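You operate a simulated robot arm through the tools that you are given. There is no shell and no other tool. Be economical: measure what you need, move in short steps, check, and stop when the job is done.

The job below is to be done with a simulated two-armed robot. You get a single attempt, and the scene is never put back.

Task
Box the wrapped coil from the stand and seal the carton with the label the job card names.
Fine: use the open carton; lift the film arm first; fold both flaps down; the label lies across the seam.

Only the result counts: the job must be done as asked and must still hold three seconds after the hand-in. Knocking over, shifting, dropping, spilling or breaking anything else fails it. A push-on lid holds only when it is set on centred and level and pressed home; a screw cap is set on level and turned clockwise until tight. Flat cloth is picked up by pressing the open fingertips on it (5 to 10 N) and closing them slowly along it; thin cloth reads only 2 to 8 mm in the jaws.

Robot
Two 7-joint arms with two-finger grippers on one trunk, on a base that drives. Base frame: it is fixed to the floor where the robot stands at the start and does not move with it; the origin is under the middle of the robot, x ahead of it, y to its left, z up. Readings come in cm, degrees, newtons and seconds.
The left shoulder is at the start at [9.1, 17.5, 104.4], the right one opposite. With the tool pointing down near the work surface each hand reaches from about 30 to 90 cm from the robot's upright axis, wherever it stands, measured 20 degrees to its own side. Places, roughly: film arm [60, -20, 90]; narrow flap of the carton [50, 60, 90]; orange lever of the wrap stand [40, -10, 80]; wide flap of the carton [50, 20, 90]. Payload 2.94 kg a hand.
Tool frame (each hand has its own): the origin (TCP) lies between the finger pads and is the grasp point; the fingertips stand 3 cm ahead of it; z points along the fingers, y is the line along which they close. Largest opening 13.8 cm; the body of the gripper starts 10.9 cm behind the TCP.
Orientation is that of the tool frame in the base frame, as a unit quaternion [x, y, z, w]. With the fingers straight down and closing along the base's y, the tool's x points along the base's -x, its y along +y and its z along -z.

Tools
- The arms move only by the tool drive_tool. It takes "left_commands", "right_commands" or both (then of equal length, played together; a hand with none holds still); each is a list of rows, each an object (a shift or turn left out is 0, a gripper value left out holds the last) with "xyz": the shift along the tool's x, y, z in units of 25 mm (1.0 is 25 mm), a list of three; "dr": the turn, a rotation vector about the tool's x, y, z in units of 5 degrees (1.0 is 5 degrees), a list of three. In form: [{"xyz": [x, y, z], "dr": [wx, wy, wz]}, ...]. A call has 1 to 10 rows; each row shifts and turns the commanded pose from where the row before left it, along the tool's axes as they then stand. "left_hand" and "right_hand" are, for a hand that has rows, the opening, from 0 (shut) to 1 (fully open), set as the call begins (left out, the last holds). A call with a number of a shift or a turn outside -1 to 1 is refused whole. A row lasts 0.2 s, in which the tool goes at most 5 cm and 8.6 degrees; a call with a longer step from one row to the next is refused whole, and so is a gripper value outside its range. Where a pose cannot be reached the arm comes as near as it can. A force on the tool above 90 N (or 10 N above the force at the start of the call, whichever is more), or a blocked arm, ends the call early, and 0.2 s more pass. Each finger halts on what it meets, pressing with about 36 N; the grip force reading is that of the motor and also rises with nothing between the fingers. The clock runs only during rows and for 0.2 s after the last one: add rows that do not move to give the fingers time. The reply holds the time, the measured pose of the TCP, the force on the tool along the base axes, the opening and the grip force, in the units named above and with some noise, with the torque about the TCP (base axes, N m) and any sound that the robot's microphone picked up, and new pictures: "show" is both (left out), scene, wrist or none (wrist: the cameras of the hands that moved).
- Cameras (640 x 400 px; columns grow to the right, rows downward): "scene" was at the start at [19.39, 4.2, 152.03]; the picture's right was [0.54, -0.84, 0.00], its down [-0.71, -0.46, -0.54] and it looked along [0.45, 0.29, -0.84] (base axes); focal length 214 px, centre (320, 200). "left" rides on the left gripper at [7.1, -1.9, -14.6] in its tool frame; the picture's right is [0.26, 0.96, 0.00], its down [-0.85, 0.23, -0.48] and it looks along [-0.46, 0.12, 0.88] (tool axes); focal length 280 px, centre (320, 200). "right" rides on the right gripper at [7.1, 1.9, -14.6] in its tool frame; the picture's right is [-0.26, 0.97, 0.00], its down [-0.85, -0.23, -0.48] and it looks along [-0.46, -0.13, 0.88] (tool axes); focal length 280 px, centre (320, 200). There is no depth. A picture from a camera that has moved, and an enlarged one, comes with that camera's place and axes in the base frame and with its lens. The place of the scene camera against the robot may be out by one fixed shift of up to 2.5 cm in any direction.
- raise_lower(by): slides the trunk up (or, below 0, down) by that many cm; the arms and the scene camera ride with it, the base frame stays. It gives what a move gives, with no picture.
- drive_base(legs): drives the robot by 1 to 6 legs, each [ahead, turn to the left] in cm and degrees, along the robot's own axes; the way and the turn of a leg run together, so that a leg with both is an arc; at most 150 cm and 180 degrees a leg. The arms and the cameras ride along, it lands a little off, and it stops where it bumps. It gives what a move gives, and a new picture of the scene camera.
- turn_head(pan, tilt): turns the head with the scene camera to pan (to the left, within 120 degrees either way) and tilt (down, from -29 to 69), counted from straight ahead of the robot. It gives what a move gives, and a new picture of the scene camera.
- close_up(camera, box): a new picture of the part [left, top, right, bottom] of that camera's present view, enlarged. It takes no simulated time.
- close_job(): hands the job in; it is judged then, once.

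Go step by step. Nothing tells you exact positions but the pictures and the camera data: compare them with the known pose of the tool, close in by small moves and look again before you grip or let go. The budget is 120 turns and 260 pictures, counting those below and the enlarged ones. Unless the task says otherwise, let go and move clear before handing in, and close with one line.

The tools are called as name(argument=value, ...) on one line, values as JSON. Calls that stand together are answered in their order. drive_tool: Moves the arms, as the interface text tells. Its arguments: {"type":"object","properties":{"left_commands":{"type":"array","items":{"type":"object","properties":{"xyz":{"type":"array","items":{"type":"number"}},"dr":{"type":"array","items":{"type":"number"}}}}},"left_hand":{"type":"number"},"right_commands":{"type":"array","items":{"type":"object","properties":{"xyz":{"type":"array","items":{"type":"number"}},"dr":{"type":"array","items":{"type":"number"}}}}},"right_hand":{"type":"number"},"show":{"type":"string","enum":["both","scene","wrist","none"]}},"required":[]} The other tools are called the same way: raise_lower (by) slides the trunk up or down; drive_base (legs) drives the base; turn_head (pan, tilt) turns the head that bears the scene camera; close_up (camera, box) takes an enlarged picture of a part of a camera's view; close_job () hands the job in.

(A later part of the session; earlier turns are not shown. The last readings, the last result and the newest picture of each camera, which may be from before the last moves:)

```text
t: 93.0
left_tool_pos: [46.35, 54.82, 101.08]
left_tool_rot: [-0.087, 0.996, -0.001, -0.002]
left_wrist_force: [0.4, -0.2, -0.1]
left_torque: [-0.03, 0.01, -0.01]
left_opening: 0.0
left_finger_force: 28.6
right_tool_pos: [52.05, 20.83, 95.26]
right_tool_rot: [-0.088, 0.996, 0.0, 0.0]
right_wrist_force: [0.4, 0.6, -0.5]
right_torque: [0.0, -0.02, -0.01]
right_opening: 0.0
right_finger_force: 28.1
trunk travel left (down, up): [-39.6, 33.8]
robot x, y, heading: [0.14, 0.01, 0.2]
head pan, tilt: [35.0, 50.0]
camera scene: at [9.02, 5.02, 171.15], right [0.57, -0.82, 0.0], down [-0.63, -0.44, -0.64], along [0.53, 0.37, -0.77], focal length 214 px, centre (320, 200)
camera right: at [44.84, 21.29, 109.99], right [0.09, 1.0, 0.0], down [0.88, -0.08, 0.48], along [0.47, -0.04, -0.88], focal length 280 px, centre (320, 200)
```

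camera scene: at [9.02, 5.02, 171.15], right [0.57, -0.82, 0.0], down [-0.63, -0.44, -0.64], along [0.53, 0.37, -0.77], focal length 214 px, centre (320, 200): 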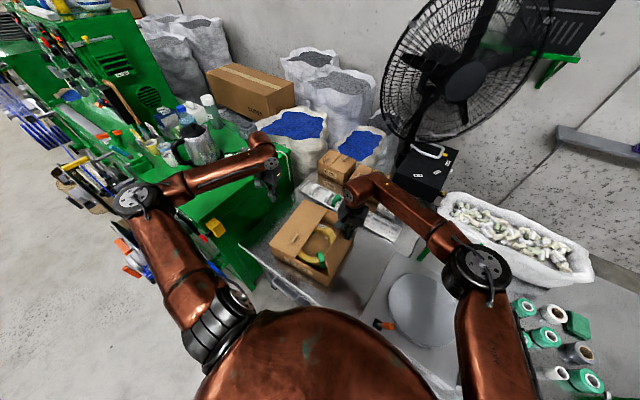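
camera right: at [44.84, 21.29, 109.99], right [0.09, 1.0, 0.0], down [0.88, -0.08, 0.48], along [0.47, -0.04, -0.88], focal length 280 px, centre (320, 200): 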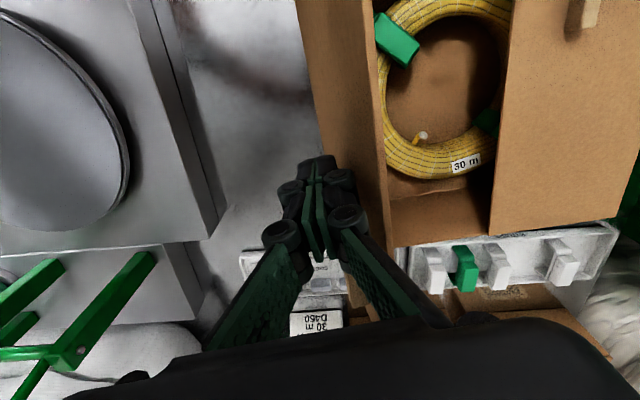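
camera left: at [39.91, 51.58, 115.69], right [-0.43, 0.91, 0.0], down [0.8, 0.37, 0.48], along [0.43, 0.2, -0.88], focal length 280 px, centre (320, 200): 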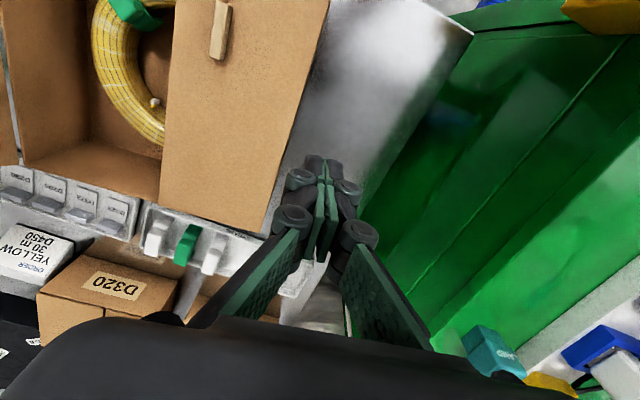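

drive_tool(right_commands=[{"xyz": [-0.11, 0.6, 0]}, {"xyz": [-0.11, 0.6, 0]}, {"xyz": [-0.11, 0.6, 0]}, {"xyz": [-0.11, 0.6, 0]}, {"xyz": [-0.11, 0.6, 0]}, {"xyz": [-0.11, 0.6, 0]}, {"xyz": [-0.11, 0.6, 0]}, {"xyz": [-0.09, 0.5, 0]}], show="both")

```text
t: 94.8
left_tool_pos: [46.59, 54.8, 101.04]
left_tool_rot: [-0.087, 0.996, 0.0, -0.001]
left_wrist_force: [0.0, 0.3, -0.1]
left_torque: [0.05, 0.0, -0.04]
left_opening: 0.01
left_finger_force: 28.5
right_tool_pos: [52.19, 31.45, 95.22]
right_tool_rot: [-0.087, 0.996, 0.001, 0.0]
right_wrist_force: [0.4, 0.1, -0.4]
right_torque: [0.04, 0.01, -0.01]
right_opening: 0.0
right_finger_force: 28.8
right hand out of reach, approached as far as the arm can: row 8
trunk travel left (down, up): [-39.6, 33.8]
robot x, y, heading: [-0.2, -0.26, -0.0]
head pan, tilt: [35.0, 50.0]
camera scene: at [9.1, 4.85, 171.15], right [0.57, -0.82, 0.0], down [-0.63, -0.44, -0.64], along [0.53, 0.37, -0.77], focal length 214 px, centre (320, 200)
camera right: at [45.0, 31.91, 109.86], right [0.09, 1.0, 0.0], down [0.88, -0.08, 0.47], along [0.47, -0.04, -0.88], focal length 280 px, centre (320, 200)
```

scene: 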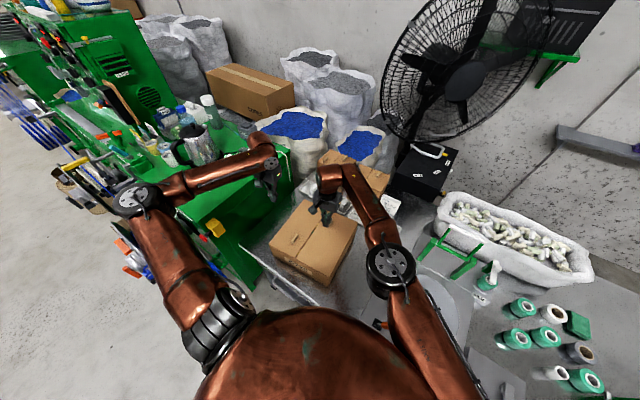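
right: 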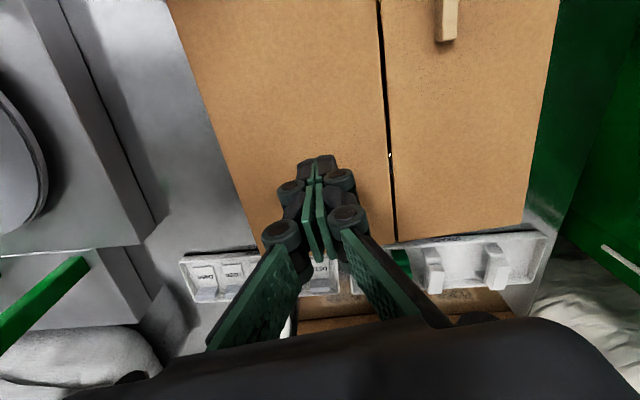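

close_up(camera="scene", box=[240, 170, 400, 300])

drive_tool(right_commands=[{"xyz": [0.0, -0.3, 0.7]}, {"xyz": [0, 0, 0.8]}, {"xyz": [0, 0, 0.8]}, {"xyz": [0, 0, 0.8]}, {"xyz": [0, 0, 0.5]}], show="wrist")

```text
3.08 times, centred on (320, 235) of scene
camera zoom: at [9.1, 4.85, 171.15], right [0.57, -0.82, 0.0], down [-0.63, -0.44, -0.64], along [0.53, 0.37, -0.77], focal length 660 px, centre (320, 92)
```

zoom: 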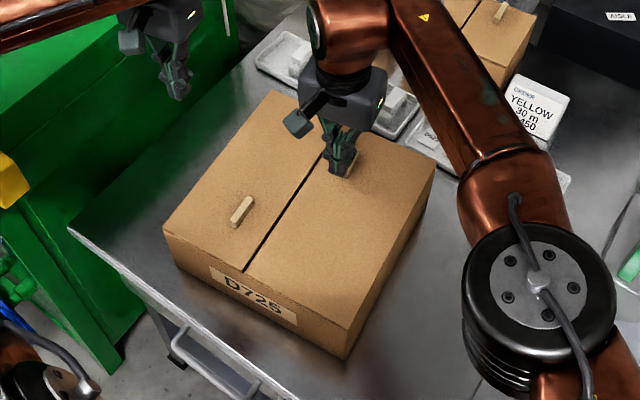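

```text
t: 96.0
left_tool_pos: [46.64, 54.73, 100.93]
left_tool_rot: [-0.087, 0.996, 0.0, 0.0]
left_wrist_force: [0.0, -0.5, -0.3]
left_torque: [0.02, 0.03, 0.01]
left_opening: 0.0
left_finger_force: 28.6
right_tool_pos: [52.02, 30.86, 86.72]
right_tool_rot: [-0.086, 0.996, 0.001, 0.0]
right_wrist_force: [0.0, 0.4, -0.1]
right_torque: [-0.02, 0.03, 0.0]
right_opening: 0.02
right_finger_force: 29.0
right hand out of reach, approached as far as the arm can: row 4
trunk travel left (down, up): [-39.6, 33.8]
robot x, y, heading: [0.26, -0.1, 0.1]
head pan, tilt: [35.0, 50.0]
camera right: at [44.76, 31.19, 101.4], right [0.09, 1.0, 0.0], down [0.88, -0.08, 0.48], along [0.47, -0.04, -0.88], focal length 280 px, centre (320, 200)
```

right: 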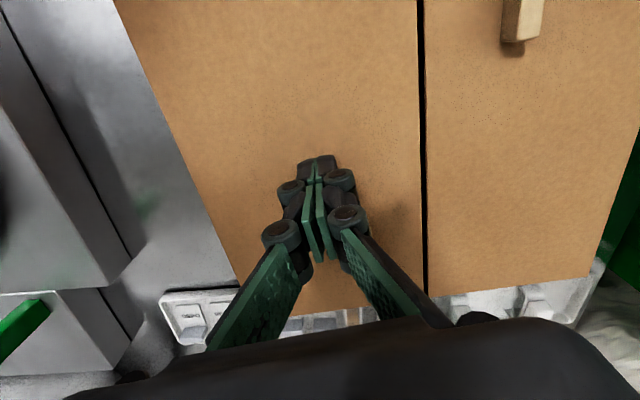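

drive_tool(right_commands=[{"xyz": [0, 0, 0.3]}, {"xyz": [0, 0, 0.3]}, {}], show="none")

drive_tool(right_commands=[{"xyz": [0, 0, -0.8]}, {"xyz": [0, 0, -0.8]}, {"xyz": [0, 0, -0.8]}, {"xyz": [0, -0.5, -0.8]}, {"xyz": [0, -0.8, -0.8]}, {"xyz": [0, -0.8, -0.8]}, {"xyz": [0, -0.8, -0.8]}, {"xyz": [0, -0.8, -0.8]}, {"xyz": [0, -0.8, 0]}, {"xyz": [0, -0.8, 0]}], show="none")

drive_tool(right_commands=[{"xyz": [0.2, -0.9, 0]}, {"xyz": [0.2, -0.9, 0]}, {"xyz": [0.2, -0.9, 0]}, {"xyz": [0.2, -0.9, 0]}, {"xyz": [0.2, -0.9, 0]}, {"xyz": [0.2, -0.9, 0]}, {"xyz": [0.2, -0.9, 0]}, {"xyz": [0.2, -0.9, 0]}, {"xyz": [0.2, -0.9, 0]}, {"xyz": [0.2, -0.9, 0]}], show="scene")

close_up(camera="scene", box=[240, 150, 440, 300])

```text
t: 96.8
left_tool_pos: [46.49, 54.8, 101.0]
left_tool_rot: [-0.087, 0.996, -0.001, -0.001]
left_wrist_force: [-0.2, -0.5, 0.7]
left_torque: [0.0, 0.0, 0.01]
left_opening: 0.0
left_finger_force: 28.2
right_tool_pos: [51.74, 30.59, 85.48]
right_tool_rot: [-0.09, 0.996, 0.002, -0.001]
right_wrist_force: [-0.2, 0.5, 0.3]
right_torque: [0.02, 0.03, -0.03]
right_opening: 0.01
right_finger_force: 28.1
right hand out of reach, approached as far as the arm can: row 1, 2
trunk travel left (down, up): [-39.6, 33.8]
robot x, y, heading: [0.1, -0.05, 0.1]
head pan, tilt: [35.0, 50.0]
```

```text
t: 99.0
left_tool_pos: [46.41, 54.72, 101.17]
left_tool_rot: [-0.087, 0.996, 0.0, 0.0]
left_wrist_force: [0.5, -0.4, 0.5]
left_torque: [0.04, 0.03, -0.02]
left_opening: 0.02
left_finger_force: 28.7
right_tool_pos: [54.08, 17.55, 101.7]
right_tool_rot: [-0.087, 0.996, 0.002, 0.0]
right_wrist_force: [0.8, 0.0, 0.3]
right_torque: [0.03, 0.03, -0.01]
right_opening: 0.03
right_finger_force: 28.4
trunk travel left (down, up): [-39.6, 33.8]
robot x, y, heading: [0.23, 0.03, 0.2]
head pan, tilt: [35.0, 50.0]
```

```text
t: 101.2
left_tool_pos: [46.45, 54.55, 101.1]
left_tool_rot: [-0.087, 0.996, 0.0, 0.0]
left_wrist_force: [0.3, 0.1, 1.0]
left_torque: [0.01, 0.01, 0.02]
left_opening: 0.02
left_finger_force: 28.5
right_tool_pos: [52.78, -5.6, 101.6]
right_tool_rot: [-0.087, 0.996, 0.001, 0.0]
right_wrist_force: [0.4, -0.2, 0.1]
right_torque: [0.02, 0.01, -0.01]
right_opening: 0.01
right_finger_force: 29.0
trunk travel left (down, up): [-39.6, 33.8]
robot x, y, heading: [0.3, 0.01, -0.1]
head pan, tilt: [35.0, 50.0]
camera scene: at [8.99, 4.72, 171.16], right [0.57, -0.82, 0.0], down [-0.63, -0.44, -0.64], along [0.53, 0.37, -0.77], focal length 214 px, centre (320, 200)
```

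scene: 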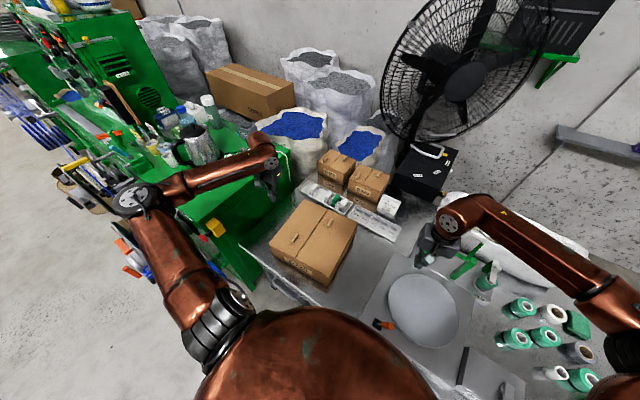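

```text
2.67 times, centred on (340, 225) of scene
camera zoom: at [8.99, 4.72, 171.16], right [0.57, -0.82, 0.0], down [-0.63, -0.44, -0.64], along [0.53, 0.37, -0.77], focal length 572 px, centre (267, 133)
```

zoom: 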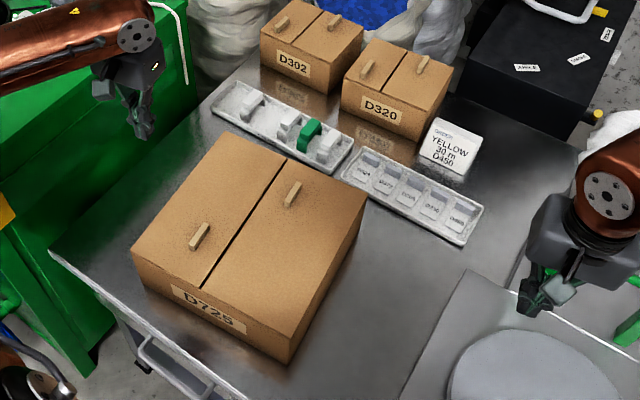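

Both flaps lie flat, leaving a clean seam. Now for the D450 label, near [79, 7]: the left hand goes there since it can reach both the label and the seam, and the right hand backs away.

drive_tool(left_commands=[{"xyz": [-0.26, -0.99, 0]}, {"xyz": [-0.26, -0.99, 0]}, {"xyz": [-0.26, -0.99, 0]}, {"xyz": [-0.26, -0.99, 0]}, {"xyz": [-0.26, -0.99, 0]}, {"xyz": [-0.26, -0.99, 0]}, {"xyz": [-0.26, -0.99, 0]}, {"xyz": [-0.26, -0.99, 0]}, {"xyz": [-0.26, -0.99, 0]}, {"xyz": [-0.26, -0.99, 0]}], right_commands=[{"xyz": [0.8, -0.6, 0]}, {"xyz": [0.8, -0.6, 0]}, {"xyz": [0.8, -0.6, 0]}, {"xyz": [0.5, -0.6, 0]}, {"xyz": [0.3, -0.6, 0]}, {"xyz": [0, -0.6, 0]}, {"xyz": [0, -0.6, 0]}, {"xyz": [0, -0.6, 0]}, {"xyz": [0, -0.6, 0]}, {"xyz": [0, -0.6, 0]}], left_hand=0.4, show="none")

drive_tool(left_commands=[{"xyz": [-0.26, -0.99, 0]}, {"xyz": [-0.26, -0.99, 0]}, {"xyz": [-0.26, -0.99, 0]}, {"xyz": [-0.26, -0.99, 0]}, {"xyz": [-0.26, -0.99, 0]}, {"xyz": [-0.26, -0.99, 0]}, {"xyz": [-0.26, -0.99, 0]}, {"xyz": [-0.26, -0.99, 0]}, {"xyz": [-0.26, -0.99, 0]}, {"xyz": [-0.26, -0.9, 0]}], show="both")

close_up(camera="left", box=[220, 60, 480, 220])

```text
t: 103.4
left_tool_pos: [57.0, 31.44, 101.09]
left_tool_rot: [-0.087, 0.996, 0.0, 0.0]
left_wrist_force: [0.4, 0.6, -0.3]
left_torque: [0.03, 0.0, -0.01]
left_opening: 5.52
left_finger_force: 0.0
right_tool_pos: [47.76, -21.89, 101.44]
right_tool_rot: [-0.087, 0.996, 0.002, -0.001]
right_wrist_force: [-0.2, 0.1, 1.0]
right_torque: [0.0, 0.0, 0.01]
right_opening: 0.0
right_finger_force: 28.0
trunk travel left (down, up): [-39.6, 33.8]
robot x, y, heading: [-0.15, 0.09, 0.1]
head pan, tilt: [35.0, 50.0]
```

```text
t: 105.6
left_tool_pos: [67.96, 8.32, 100.82]
left_tool_rot: [-0.087, 0.996, 0.0, -0.001]
left_wrist_force: [0.1, -0.1, -0.1]
left_torque: [0.04, 0.0, -0.01]
left_opening: 5.51
left_finger_force: 0.0
right_tool_pos: [47.89, -21.92, 101.55]
right_tool_rot: [-0.087, 0.996, 0.001, -0.001]
right_wrist_force: [-0.6, 0.7, -0.3]
right_torque: [0.02, 0.05, -0.02]
right_opening: 0.0
right_finger_force: 28.9
trunk travel left (down, up): [-39.6, 33.8]
robot x, y, heading: [0.06, -0.08, 0.0]
head pan, tilt: [35.0, 50.0]
camera scene: at [9.06, 4.65, 171.15], right [0.57, -0.82, 0.0], down [-0.63, -0.44, -0.64], along [0.53, 0.37, -0.77], focal length 214 px, centre (320, 200)
camera left: at [61.24, 5.07, 115.49], right [-0.43, 0.9, 0.0], down [0.8, 0.37, 0.47], along [0.43, 0.2, -0.88], focal length 280 px, centre (320, 200)
```

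scene: 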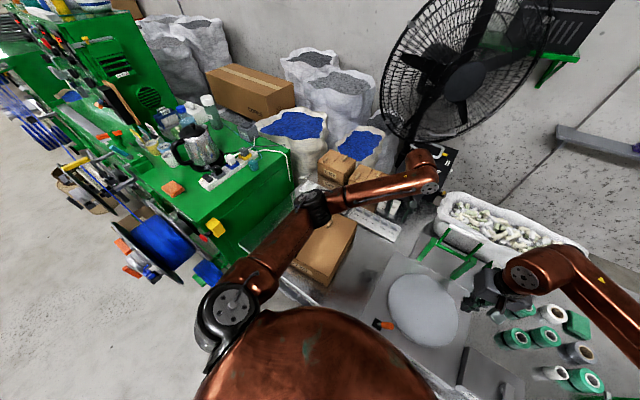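
left: 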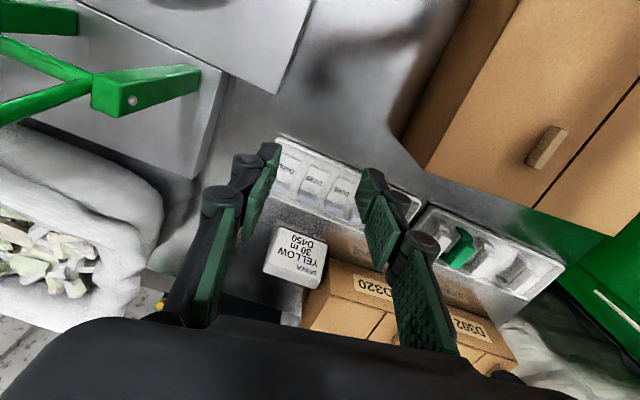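

```text
2.46 times, centred on (350, 140) of left
camera zoom: at [61.24, 5.07, 115.49], right [-0.43, 0.9, 0.0], down [0.8, 0.37, 0.47], along [0.43, 0.2, -0.88], focal length 690 px, centre (246, 348)
```

zoom: 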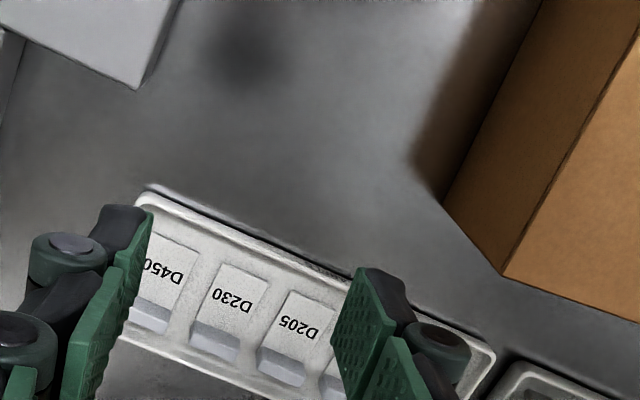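

drive_tool(left_commands=[{"dr": [0, 0, -1]}, {"dr": [0, 0, -1]}, {"dr": [0, 0, -1]}, {"dr": [0, 0, -1]}, {"dr": [0, 0, -1]}, {"dr": [0, 0, -1]}, {"dr": [0, 0, -1]}, {"dr": [0, 0, -1]}, {"dr": [0, 0, -1]}], show="none")

drive_tool(left_commands=[{"dr": [0, 0, -1]}, {"dr": [0, 0, -1]}, {"dr": [0, 0, -1]}, {"dr": [0, 0, -1]}, {"dr": [0, 0, -1]}, {"dr": [0, 0, -1]}, {"dr": [0, 0, -1]}, {"dr": [0, 0, -1]}, {}], show="both")

```text
t: 107.6
left_tool_pos: [67.68, 8.46, 100.97]
left_tool_rot: [-0.463, 0.886, 0.0, -0.001]
left_wrist_force: [0.5, -0.3, 0.1]
left_torque: [0.0, 0.0, 0.0]
left_opening: 5.52
left_finger_force: 0.0
right_tool_pos: [47.73, -21.75, 101.61]
right_tool_rot: [-0.087, 0.996, 0.001, 0.0]
right_wrist_force: [0.5, -0.6, -0.7]
right_torque: [0.03, 0.0, -0.02]
right_opening: 0.0
right_finger_force: 28.2
trunk travel left (down, up): [-39.6, 33.8]
robot x, y, heading: [-0.12, -0.27, -0.1]
head pan, tilt: [35.0, 50.0]
```

```text
t: 109.6
left_tool_pos: [67.86, 8.35, 101.02]
left_tool_rot: [0.737, -0.675, 0.0, 0.0]
left_wrist_force: [0.3, -0.3, 0.2]
left_torque: [-0.03, 0.01, 0.0]
left_opening: 5.54
left_finger_force: 0.0
right_tool_pos: [47.9, -21.84, 101.6]
right_tool_rot: [-0.087, 0.996, 0.001, 0.0]
right_wrist_force: [0.1, 0.1, -0.4]
right_torque: [-0.02, -0.01, 0.0]
right_opening: 0.0
right_finger_force: 28.2
trunk travel left (down, up): [-39.6, 33.8]
robot x, y, heading: [-0.23, 0.27, 0.1]
head pan, tilt: [35.0, 50.0]
camera scene: at [9.01, 4.78, 171.15], right [0.57, -0.82, 0.0], down [-0.63, -0.44, -0.64], along [0.53, 0.37, -0.77], focal length 214 px, centre (320, 200)
camera left: at [70.39, 1.42, 115.63], right [-0.94, -0.35, 0.0], down [-0.3, 0.83, 0.48], along [-0.17, 0.45, -0.88], focal length 280 px, centre (320, 200)
```

scene: 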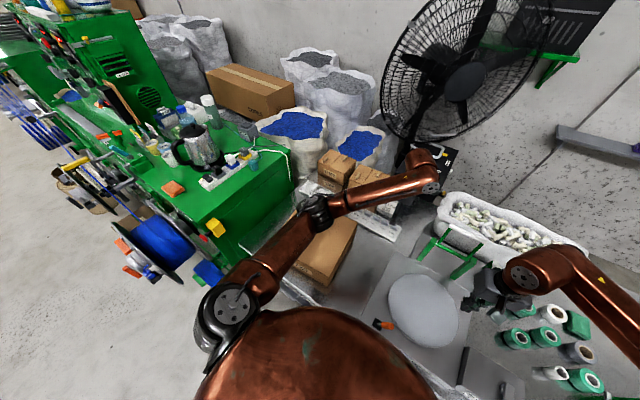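
left: 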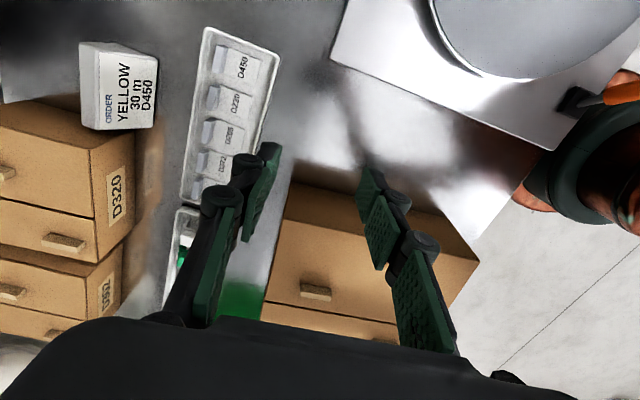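

drive_tool(left_commands=[{"xyz": [0.11, -0.71, 0.2]}, {"xyz": [0.11, -0.71, 0.2]}, {"xyz": [0.11, -0.71, 0.2]}, {"xyz": [0.11, -0.71, 0.5]}, {"xyz": [0.11, -0.71, 0.5]}, {"xyz": [0.11, -0.71, 0.6]}, {"xyz": [0.11, -0.71, 0.6]}, {"xyz": [0.11, -0.71, 0.6]}, {"xyz": [0, 0, 0.6]}], left_hand=0.3, show="both")

close_up(camera="left", box=[220, 60, 420, 240])

```text
t: 111.6
left_tool_pos: [77.76, 8.23, 93.09]
left_tool_rot: [0.737, -0.676, 0.001, -0.001]
left_wrist_force: [0.2, -0.9, 0.4]
left_torque: [-0.01, 0.01, 0.03]
left_opening: 4.14
left_finger_force: 0.1
left hand out of reach, approached as far as the arm can: row 6, 7, 8
right_tool_pos: [47.83, -21.78, 101.51]
right_tool_rot: [-0.088, 0.996, 0.001, -0.002]
right_wrist_force: [-0.5, -0.1, 0.0]
right_torque: [-0.02, 0.01, -0.02]
right_opening: 0.01
right_finger_force: 28.4
trunk travel left (down, up): [-39.6, 33.8]
robot x, y, heading: [-0.08, 0.15, -0.3]
head pan, tilt: [35.0, 50.0]
camera scene: at [9.05, 4.78, 171.15], right [0.57, -0.82, 0.0], down [-0.63, -0.44, -0.64], along [0.53, 0.37, -0.77], focal length 214 px, centre (320, 200)
camera left: at [80.29, 1.17, 107.81], right [-0.94, -0.34, 0.0], down [-0.3, 0.83, 0.48], along [-0.16, 0.45, -0.88], focal length 280 px, centre (320, 200)
```

scene: 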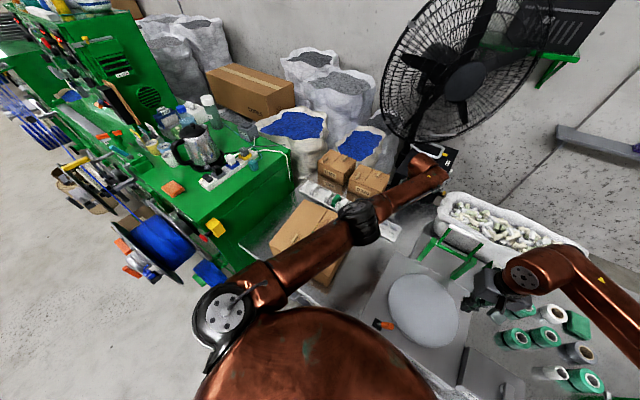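
left: 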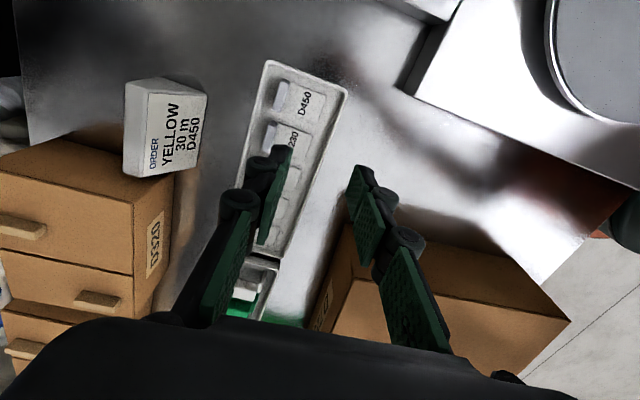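

```text
2.22 times, centred on (320, 150) of left
camera zoom: at [80.29, 1.17, 107.81], right [-0.94, -0.34, 0.0], down [-0.3, 0.83, 0.48], along [-0.16, 0.45, -0.88], focal length 623 px, centre (320, 311)
```

zoom: 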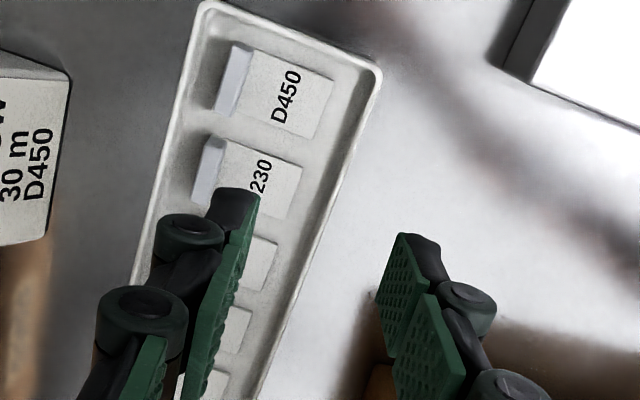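

The label is just beyond the left arm's reach. I'll retract, turn the base right to bring the left shoulder forward, and lower the trunk.

drive_tool(left_commands=[{"xyz": [0, 0.5, -0.6]}, {"xyz": [0, 0.9, -0.6]}, {"xyz": [0, 1, -0.6]}, {"xyz": [0, 1, -0.6]}, {"xyz": [0, 1, -0.6]}, {"xyz": [0, 1, -0.6]}, {"xyz": [0, 1, 0]}, {"xyz": [0, 1, 0]}, {"xyz": [0, 1, 0]}, {"xyz": [0, 1, 0]}], right_commands=[{"xyz": [0.3, -0.3, -0.3]}, {"xyz": [0.3, -0.3, -0.3]}, {"xyz": [0.3, -0.3, -0.3]}, {"xyz": [0.3, -0.3, -0.3]}, {"xyz": [0.3, -0.3, -0.3]}, {"xyz": [0.3, -0.3, -0.3]}, {}, {}, {}, {}], show="none")

drive_base(legs=[[0, -25]])

```text
t: 113.8
left_tool_pos: [56.87, 6.83, 101.66]
left_tool_rot: [0.736, -0.677, 0.001, 0.001]
left_wrist_force: [-0.5, 0.6, -0.5]
left_torque: [-0.01, -0.04, -0.03]
left_opening: 4.13
left_finger_force: 0.1
left hand out of reach, approached as far as the arm can: row 9, 10
right_tool_pos: [44.16, -26.92, 106.09]
right_tool_rot: [-0.087, 0.996, 0.001, -0.001]
right_wrist_force: [0.6, 0.0, 0.4]
right_torque: [-0.04, 0.01, -0.01]
right_opening: 0.0
right_finger_force: 28.7
trunk travel left (down, up): [-39.6, 33.8]
robot x, y, heading: [-0.14, -0.06, 0.1]
head pan, tilt: [35.0, 50.0]
```

```text
t: 115.4
left_tool_pos: [54.48, -17.63, 101.75]
left_tool_rot: [-0.575, 0.818, -0.001, -0.001]
left_wrist_force: [0.0, -0.3, 0.6]
left_torque: [0.07, 0.01, -0.01]
left_opening: 4.14
left_finger_force: 0.0
right_tool_pos: [28.85, -42.83, 106.15]
right_tool_rot: [0.127, 0.992, 0.001, 0.0]
right_wrist_force: [0.2, -0.6, -0.2]
right_torque: [0.0, -0.01, 0.0]
right_opening: 0.0
right_finger_force: 28.6
trunk travel left (down, up): [-39.6, 33.8]
robot x, y, heading: [0.51, 0.31, -24.5]
head pan, tilt: [35.0, 50.0]
camera scene: at [9.98, 0.59, 171.16], right [0.18, -0.98, 0.0], down [-0.75, -0.14, -0.64], along [0.63, 0.12, -0.77], focal length 214 px, centre (320, 200)
```

scene: 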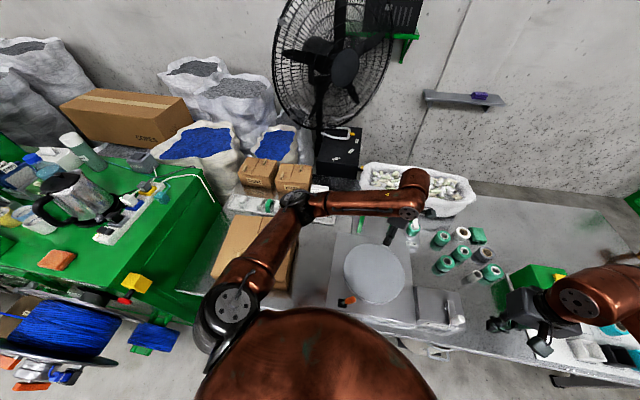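

drive_tool(left_commands=[{"xyz": [-0.94, 0.34, 0]}, {"xyz": [-0.94, 0.34, 0]}, {"xyz": [-0.94, 0.34, 0]}, {"xyz": [-0.94, 0.34, 0]}, {"xyz": [-0.94, 0.34, 0]}, {"xyz": [-0.94, 0.34, 0]}, {"xyz": [-0.94, 0.34, 0]}, {"xyz": [-0.94, 0.34, 0]}, {"xyz": [-0.94, 0.34, 0]}, {"xyz": [-0.94, 0.34, 0]}], show="none")

drive_tool(left_commands=[{"dr": [0, 0, -1]}, {"dr": [0, 0, -1]}, {"dr": [0, 0, -1]}, {"dr": [0, 0, -1]}, {"dr": [0, 0, -0.9]}, {"xyz": [0, -1, 0]}, {"xyz": [0, -1, 0]}, {"xyz": [0, -1, 0]}, {"xyz": [0, -1, 0]}], show="both")

```text
t: 117.6
left_tool_pos: [54.52, 7.51, 101.5]
left_tool_rot: [-0.575, 0.818, -0.001, -0.001]
left_wrist_force: [0.2, 0.9, -0.2]
left_torque: [-0.02, -0.02, -0.03]
left_opening: 4.16
left_finger_force: 0.1
right_tool_pos: [28.89, -42.82, 106.14]
right_tool_rot: [0.128, 0.992, 0.001, 0.0]
right_wrist_force: [-1.2, -0.2, -0.1]
right_torque: [0.0, -0.02, -0.01]
right_opening: 0.01
right_finger_force: 28.2
trunk travel left (down, up): [-39.6, 33.8]
robot x, y, heading: [0.04, -0.33, -24.6]
head pan, tilt: [35.0, 50.0]
```

```text
t: 119.6
left_tool_pos: [64.31, 5.57, 101.63]
left_tool_rot: [-0.644, 0.765, 0.0, -0.001]
left_wrist_force: [-0.6, 0.0, 0.1]
left_torque: [-0.03, 0.03, 0.0]
left_opening: 4.15
left_finger_force: 0.1
left hand out of reach, approached as far as the arm can: row 3, 4, 5
right_tool_pos: [28.8, -42.84, 106.07]
right_tool_rot: [0.127, 0.992, 0.001, -0.001]
right_wrist_force: [-1.1, -0.4, 0.0]
right_torque: [0.03, -0.02, 0.01]
right_opening: 0.0
right_finger_force: 28.5
trunk travel left (down, up): [-39.6, 33.8]
robot x, y, heading: [0.28, 0.09, -24.9]
head pan, tilt: [35.0, 50.0]
camera scene: at [10.1, 0.64, 171.14], right [0.18, -0.98, 0.0], down [-0.75, -0.14, -0.64], along [0.63, 0.12, -0.77], focal length 214 px, centre (320, 200)
camera left: at [65.09, -1.78, 116.18], right [-1.0, -0.09, 0.0], down [-0.08, 0.88, 0.48], along [-0.05, 0.47, -0.88], focal length 280 px, centre (320, 200)
```

scene: 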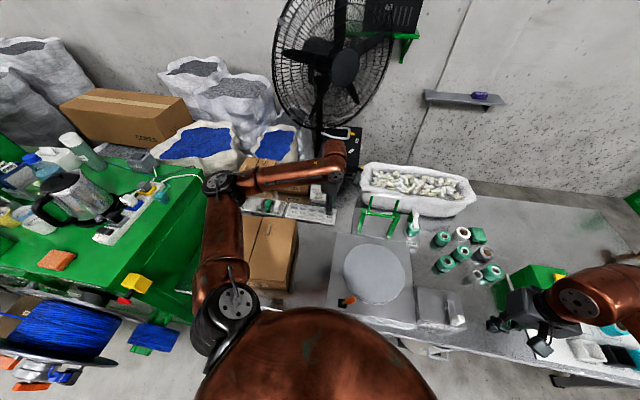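
left: 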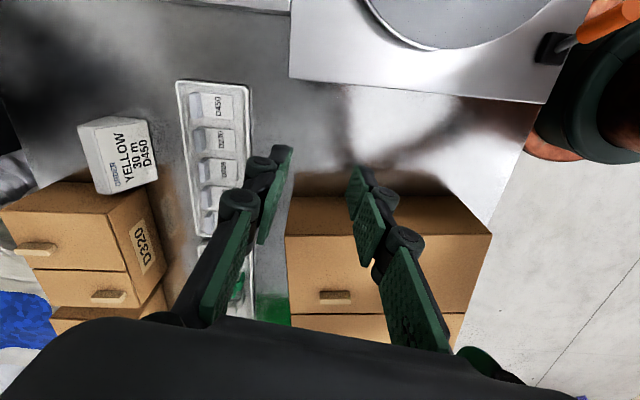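

The wrist limit stops this yaw direction. I'll swing the hand the other way round, to yaw -85°, which sits mid-range.

drive_tool(left_commands=[{"dr": [0, 0, 1]}, {"dr": [0, 0, 1]}, {"dr": [0, 0, 1]}, {"dr": [0, 0, 1]}, {"dr": [0, 0, 1]}, {"dr": [0, 0, 1]}, {"dr": [0, 0, 1]}, {"dr": [0, 0, 1]}, {"dr": [0, 0, 1]}, {"dr": [0, 0, 1]}], show="none")

drive_tool(left_commands=[{"dr": [0, 0, 1]}, {"dr": [0, 0, 1]}, {"dr": [0, 0, 1]}, {"dr": [0, 0, 1]}, {"dr": [0, 0, 1]}, {"dr": [0, 0, 1]}, {"dr": [0, 0, 1]}, {"dr": [0, 0, 1]}, {"dr": [0, 0, 1]}, {"dr": [0, 0, 1]}], show="none")

drive_tool(left_commands=[{"dr": [0, 0, 1]}, {"dr": [0, 0, 1]}, {"dr": [0, 0, 1]}, {"dr": [0, 0, 1]}, {"dr": [0, 0, 1]}, {"dr": [0, 0, 1]}, {"dr": [0, 0, 1]}, {"dr": [0, 0, 1]}, {"dr": [0, 0, 1]}, {"dr": [0, 0, 1]}], show="both")

```text
t: 121.8
left_tool_pos: [64.25, 5.69, 101.62]
left_tool_rot: [-0.26, 0.966, 0.0, -0.001]
left_wrist_force: [0.2, -0.1, -0.9]
left_torque: [-0.03, 0.01, 0.01]
left_opening: 4.16
left_finger_force: 0.0
right_tool_pos: [28.91, -42.88, 106.14]
right_tool_rot: [0.126, 0.992, 0.001, 0.001]
right_wrist_force: [0.4, -0.1, -0.4]
right_torque: [-0.01, -0.07, 0.01]
right_opening: 0.0
right_finger_force: 28.4
trunk travel left (down, up): [-39.6, 33.8]
robot x, y, heading: [-0.43, 0.21, -24.8]
head pan, tilt: [35.0, 50.0]
```

```text
t: 124.0
left_tool_pos: [64.24, 5.65, 101.65]
left_tool_rot: [0.172, 0.985, -0.001, -0.001]
left_wrist_force: [0.2, -0.3, 0.2]
left_torque: [0.0, 0.01, 0.03]
left_opening: 4.17
left_finger_force: 0.1
right_tool_pos: [28.86, -42.75, 106.08]
right_tool_rot: [0.127, 0.992, 0.001, 0.0]
right_wrist_force: [0.2, -0.2, -0.6]
right_torque: [-0.01, 0.0, -0.03]
right_opening: 0.01
right_finger_force: 28.9
trunk travel left (down, up): [-39.6, 33.8]
robot x, y, heading: [-0.15, 0.18, -24.7]
head pan, tilt: [35.0, 50.0]
```

```text
t: 126.2
left_tool_pos: [64.24, 5.65, 101.7]
left_tool_rot: [0.573, 0.82, -0.001, -0.001]
left_wrist_force: [-0.4, -0.3, 0.1]
left_torque: [-0.03, 0.0, 0.02]
left_opening: 4.12
left_finger_force: 0.1
right_tool_pos: [28.9, -42.88, 106.09]
right_tool_rot: [0.128, 0.992, 0.001, 0.001]
right_wrist_force: [0.2, -0.2, -0.5]
right_torque: [-0.01, 0.01, 0.01]
right_opening: 0.0
right_finger_force: 28.8
trunk travel left (down, up): [-39.6, 33.8]
robot x, y, heading: [0.17, 0.28, -24.7]
head pan, tilt: [35.0, 50.0]
camera scene: at [10.03, 0.67, 171.15], right [0.18, -0.98, 0.0], down [-0.75, -0.14, -0.64], along [0.63, 0.12, -0.77], focal length 214 px, centre (320, 200)
camera left: at [60.08, 11.54, 116.41], right [0.82, 0.58, 0.0], down [0.51, -0.72, 0.48], along [0.27, -0.39, -0.88], focal length 280 px, centre (320, 200)
```

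scene: 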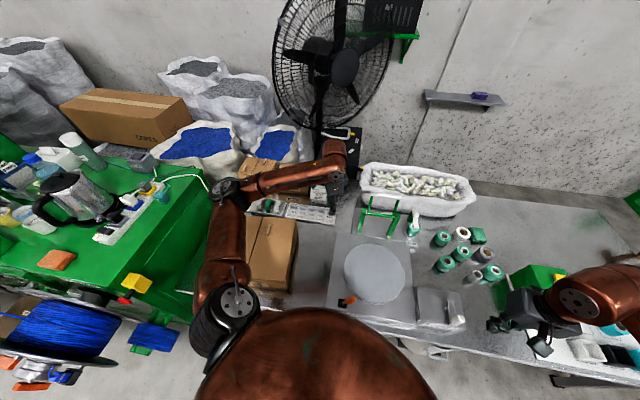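
left: 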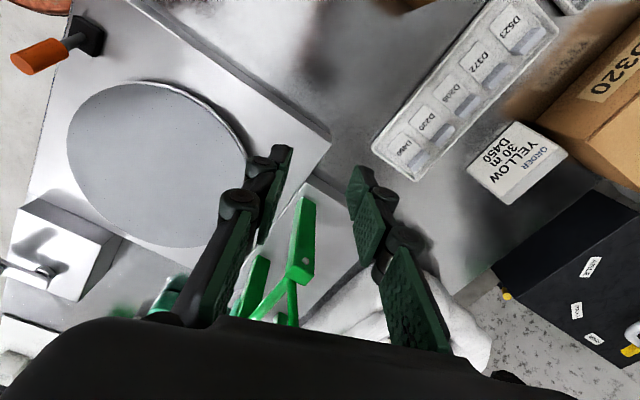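

raise_lower(by=-10)

drive_tool(left_commands=[{"dr": [0, 0, 1]}, {"dr": [0, 0, 1]}, {"dr": [0, 0, 1]}, {"xyz": [0, 0.9, 0]}, {"xyz": [0, 0.9, 0]}, {"xyz": [0, 0.9, 0]}, {"xyz": [0, 0.9, 0]}, {"xyz": [0, 0.9, 0]}], show="both")

```text
t: 127.6
left_tool_pos: [64.29, 5.75, 91.77]
left_tool_rot: [0.572, 0.821, -0.001, 0.001]
left_wrist_force: [0.2, 0.0, -0.6]
left_torque: [0.0, -0.06, 0.01]
left_opening: 4.14
left_finger_force: 0.1
right_tool_pos: [28.76, -42.84, 96.21]
right_tool_rot: [0.127, 0.992, 0.001, 0.001]
right_wrist_force: [-0.1, -0.1, -0.6]
right_torque: [-0.04, -0.04, -0.01]
right_opening: 0.0
right_finger_force: 28.4
trunk travel left (down, up): [-29.6, 43.8]
robot x, y, heading: [-0.29, -0.03, -24.5]
head pan, tilt: [35.0, 50.0]
```

```text
t: 129.4
left_tool_pos: [75.63, 6.92, 91.63]
left_tool_rot: [0.674, 0.738, -0.001, 0.0]
left_wrist_force: [0.2, 0.2, 0.2]
left_torque: [0.0, -0.01, 0.01]
left_opening: 4.14
left_finger_force: 0.0
right_tool_pos: [28.81, -42.96, 96.14]
right_tool_rot: [0.127, 0.992, 0.001, -0.001]
right_wrist_force: [0.5, -0.1, 1.4]
right_torque: [0.02, 0.0, 0.03]
right_opening: 0.0
right_finger_force: 28.3
trunk travel left (down, up): [-29.6, 43.8]
robot x, y, heading: [-0.1, -0.05, -24.6]
head pan, tilt: [35.0, 50.0]
camera scene: at [14.83, -1.53, 161.03], right [0.18, -0.98, 0.0], down [-0.75, -0.14, -0.64], along [0.63, 0.12, -0.77], focal length 214 px, centre (320, 200)
camera left: at [73.06, 13.7, 106.35], right [0.94, 0.35, 0.0], down [0.31, -0.82, 0.48], along [0.16, -0.45, -0.88], focal length 280 px, centre (320, 200)
```

scene: 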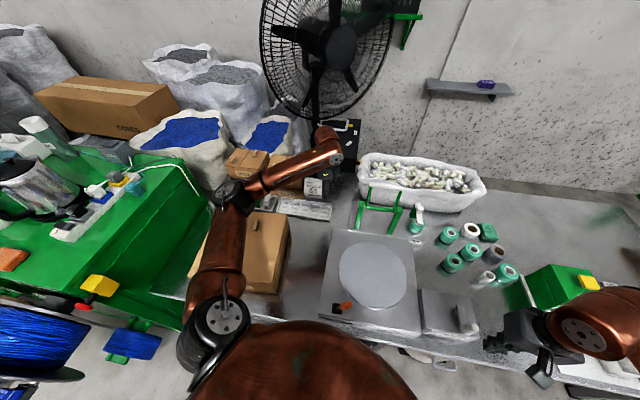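
left: 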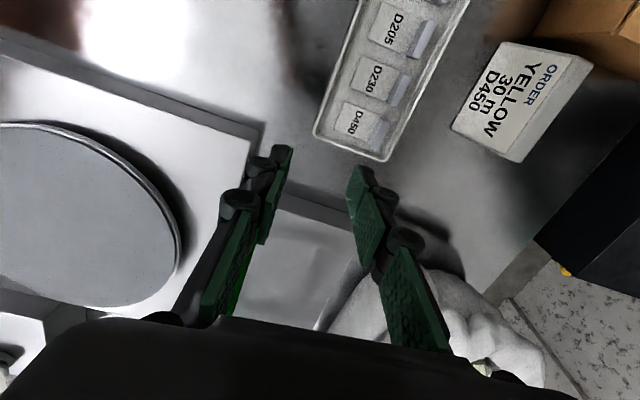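

drive_tool(left_commands=[{"xyz": [0, 0.7, 0]}, {"xyz": [0, 0.7, 0.3]}, {"xyz": [0, 0.7, 0.6]}, {"xyz": [0, 0.6, 0.8]}, {"xyz": [0, 0, 0.9]}, {"xyz": [0, 0, 0.9]}], left_hand=0.25, show="wrist")

close_up(camera="left", box=[240, 60, 420, 220])

```text
t: 130.8
left_tool_pos: [82.1, 7.22, 83.09]
left_tool_rot: [0.674, 0.738, -0.002, 0.0]
left_wrist_force: [0.3, 0.2, 0.1]
left_torque: [-0.02, 0.01, 0.0]
left_opening: 3.46
left_finger_force: 0.1
right_tool_pos: [28.88, -42.84, 95.95]
right_tool_rot: [0.128, 0.992, 0.001, -0.001]
right_wrist_force: [0.8, -0.4, -0.2]
right_torque: [0.02, -0.04, -0.02]
right_opening: 0.03
right_finger_force: 28.7
trunk travel left (down, up): [-29.6, 43.8]
robot x, y, heading: [0.26, 0.12, -24.9]
head pan, tilt: [35.0, 50.0]
camera left: at [79.59, 14.13, 97.66], right [0.94, 0.35, 0.0], down [0.31, -0.82, 0.48], along [0.16, -0.45, -0.88], focal length 280 px, centre (320, 200)
```

left: 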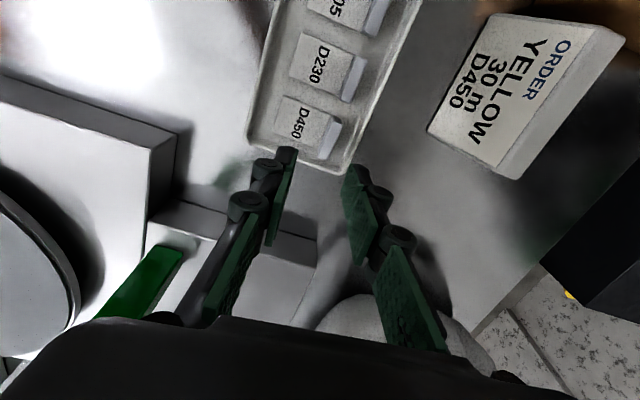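

```text
2.50 times, centred on (330, 140) of left
camera zoom: at [79.59, 14.13, 97.66], right [0.94, 0.35, 0.0], down [0.31, -0.82, 0.48], along [0.16, -0.45, -0.88], focal length 701 px, centre (295, 350)
```

zoom: 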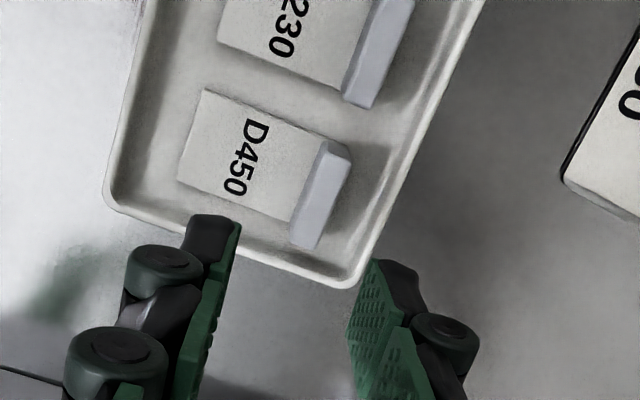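

drive_tool(left_commands=[{"dr": [0, 0, 1]}, {"xyz": [0.23, 0.24, 0.4]}, {"xyz": [0, 0, 0.7]}, {"xyz": [0, 0, 0.7]}, {"xyz": [0, 0, 0.4]}], show="wrist")

close_up(camera="left", box=[240, 60, 420, 220])

```text
t: 132.0
left_tool_pos: [82.8, 8.0, 77.55]
left_tool_rot: [0.706, 0.708, -0.001, 0.0]
left_wrist_force: [-0.3, -0.6, -0.1]
left_torque: [0.0, 0.01, 0.01]
left_opening: 3.46
left_finger_force: 0.0
right_tool_pos: [28.96, -42.8, 96.08]
right_tool_rot: [0.127, 0.992, 0.001, -0.001]
right_wrist_force: [-0.7, -0.7, 0.0]
right_torque: [-0.03, 0.0, 0.0]
right_opening: 0.02
right_finger_force: 28.2
trunk travel left (down, up): [-29.6, 43.8]
robot x, y, heading: [0.05, 0.12, -24.5]
head pan, tilt: [35.0, 50.0]
camera left: at [80.95, 14.83, 92.13], right [0.96, 0.26, 0.0], down [0.23, -0.85, 0.48], along [0.12, -0.46, -0.88], focal length 280 px, centre (320, 200)
```

left: 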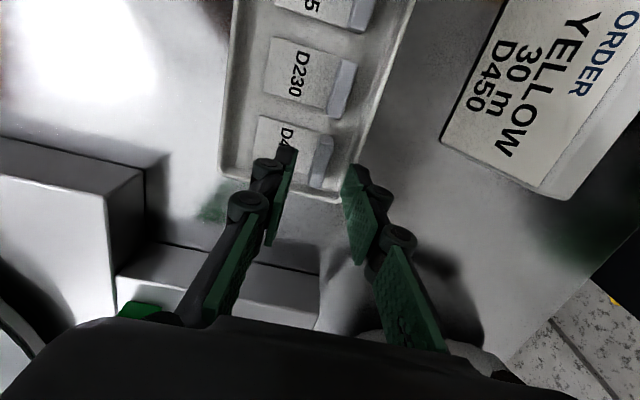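

```text
2.50 times, centred on (330, 140) of left
camera zoom: at [80.95, 14.83, 92.13], right [0.96, 0.26, 0.0], down [0.23, -0.85, 0.48], along [0.12, -0.46, -0.88], focal length 701 px, centre (295, 350)
```

zoom: 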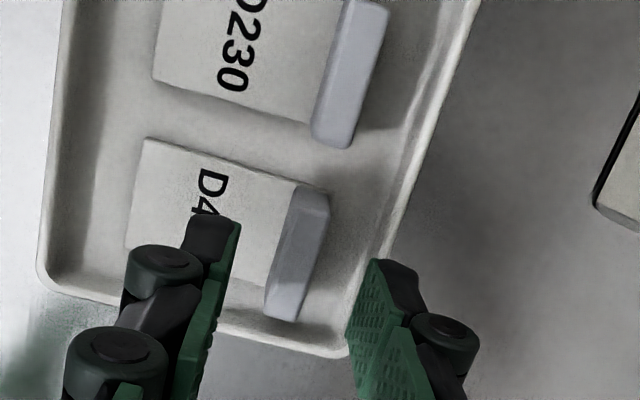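

drive_tool(left_commands=[{"xyz": [0.06, -0.06, 0]}, {}, {"xyz": [0, 0, 0.3]}, {"xyz": [0, 0, 0.2]}, {"xyz": [0, 0, 0.1]}], left_hand=0.16, show="wrist")

close_up(camera="left", box=[240, 80, 420, 240])

```text
t: 133.2
left_tool_pos: [82.72, 8.07, 75.85]
left_tool_rot: [0.705, 0.709, -0.001, 0.0]
left_wrist_force: [0.3, 0.2, -0.5]
left_torque: [-0.04, -0.01, -0.03]
left_opening: 2.21
left_finger_force: 0.1
right_tool_pos: [28.84, -42.86, 96.15]
right_tool_rot: [0.127, 0.992, 0.001, 0.0]
right_wrist_force: [-0.3, 0.5, -0.3]
right_torque: [0.0, -0.01, -0.01]
right_opening: 0.01
right_finger_force: 28.6
trunk travel left (down, up): [-29.6, 43.8]
robot x, y, heading: [0.1, -0.08, -24.5]
head pan, tilt: [35.0, 50.0]
camera left: at [80.8, 15.06, 90.58], right [0.96, 0.27, 0.0], down [0.23, -0.85, 0.48], along [0.12, -0.46, -0.88], focal length 280 px, centre (320, 200)
```

left: 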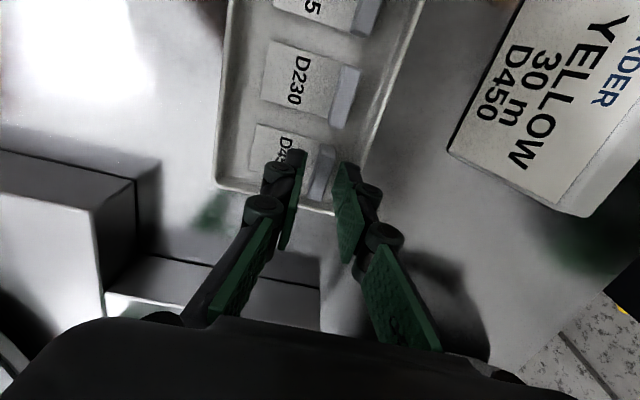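

```text
2.50 times, centred on (330, 160) of left
camera zoom: at [80.8, 15.06, 90.58], right [0.96, 0.27, 0.0], down [0.23, -0.85, 0.48], along [0.12, -0.46, -0.88], focal length 701 px, centre (295, 300)
```

zoom: 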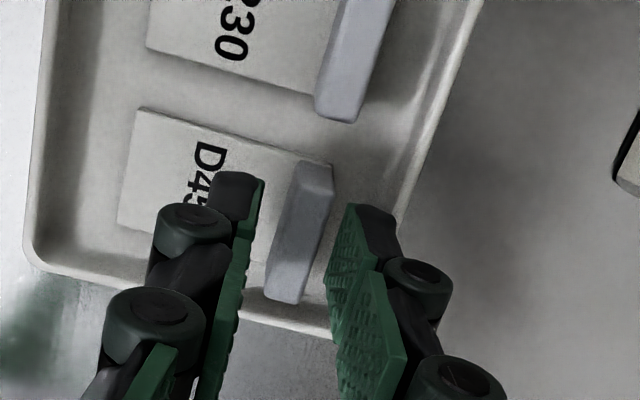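

drive_tool(left_commands=[{"xyz": [0, 0, 0.12]}, {"xyz": [0, 0, 0.08]}, {}], show="none")

drive_tool(left_commands=[{"xyz": [0, 0, 0.12]}, {}], show="none")

```text
t: 134.0
left_tool_pos: [82.68, 8.16, 75.44]
left_tool_rot: [0.706, 0.708, 0.0, 0.0]
left_wrist_force: [-0.1, -0.3, 0.6]
left_torque: [-0.01, 0.0, -0.01]
left_opening: 2.23
left_finger_force: 0.1
right_tool_pos: [28.91, -42.86, 96.11]
right_tool_rot: [0.127, 0.992, 0.001, -0.001]
right_wrist_force: [-0.5, 0.2, 0.0]
right_torque: [0.0, 0.03, 0.04]
right_opening: 0.0
right_finger_force: 28.3
trunk travel left (down, up): [-29.6, 43.8]
robot x, y, heading: [0.24, 0.15, -24.7]
head pan, tilt: [35.0, 50.0]
```

```text
t: 134.6
left_tool_pos: [82.82, 8.07, 75.02]
left_tool_rot: [0.706, 0.708, -0.001, 0.0]
left_wrist_force: [0.5, -0.8, -0.7]
left_torque: [0.01, 0.0, 0.01]
left_opening: 2.21
left_finger_force: 0.1
right_tool_pos: [28.93, -42.87, 96.13]
right_tool_rot: [0.127, 0.992, 0.001, 0.0]
right_wrist_force: [-0.5, 0.0, -1.1]
right_torque: [0.01, 0.02, -0.01]
right_opening: 0.0
right_finger_force: 28.3
trunk travel left (down, up): [-29.6, 43.8]
robot x, y, heading: [-0.13, 0.13, -24.8]
head pan, tilt: [35.0, 50.0]
```

drive_tool(left_commands=[{"xyz": [-0.1, 0.03, 0.12]}, {"xyz": [0, 0, 0.08]}, {}], show="wrist")

close_up(camera="left", box=[240, 80, 420, 240])

```text
t: 135.4
left_tool_pos: [82.65, 7.78, 74.76]
left_tool_rot: [0.706, 0.708, -0.001, 0.0]
left_wrist_force: [0.1, -0.2, 0.0]
left_torque: [-0.01, 0.01, -0.04]
left_opening: 2.21
left_finger_force: 0.0
right_tool_pos: [28.88, -42.75, 96.11]
right_tool_rot: [0.127, 0.992, 0.001, -0.001]
right_wrist_force: [-0.3, 0.3, -0.1]
right_torque: [-0.02, -0.01, 0.0]
right_opening: 0.0
right_finger_force: 28.9
trunk travel left (down, up): [-29.6, 43.8]
robot x, y, heading: [0.02, -0.41, -24.7]
head pan, tilt: [35.0, 50.0]
camera left: at [80.86, 14.74, 89.31], right [0.96, 0.27, 0.0], down [0.23, -0.85, 0.48], along [0.12, -0.46, -0.88], focal length 280 px, centre (320, 200)
```

left: 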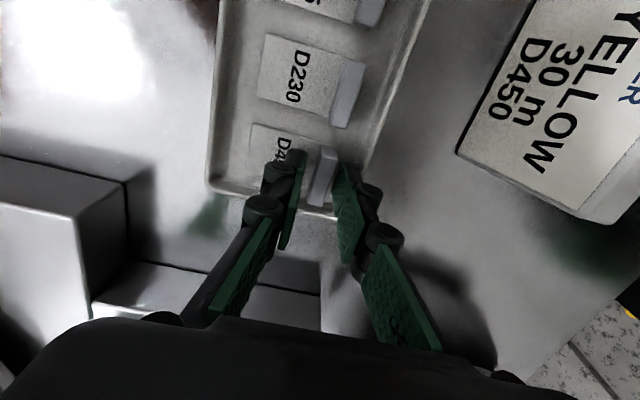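

```text
2.50 times, centred on (330, 160) of left
camera zoom: at [80.86, 14.74, 89.31], right [0.96, 0.27, 0.0], down [0.23, -0.85, 0.48], along [0.12, -0.46, -0.88], focal length 701 px, centre (295, 300)
```

zoom: 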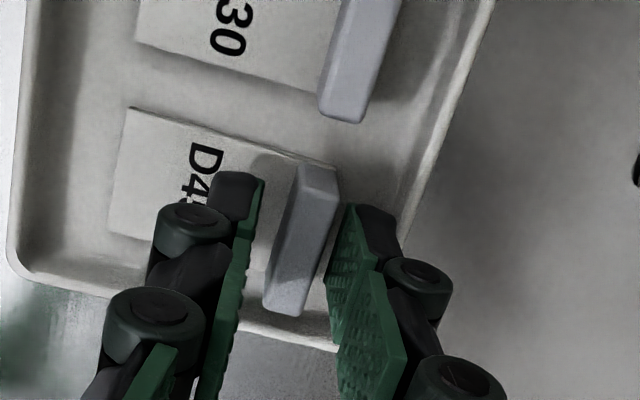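

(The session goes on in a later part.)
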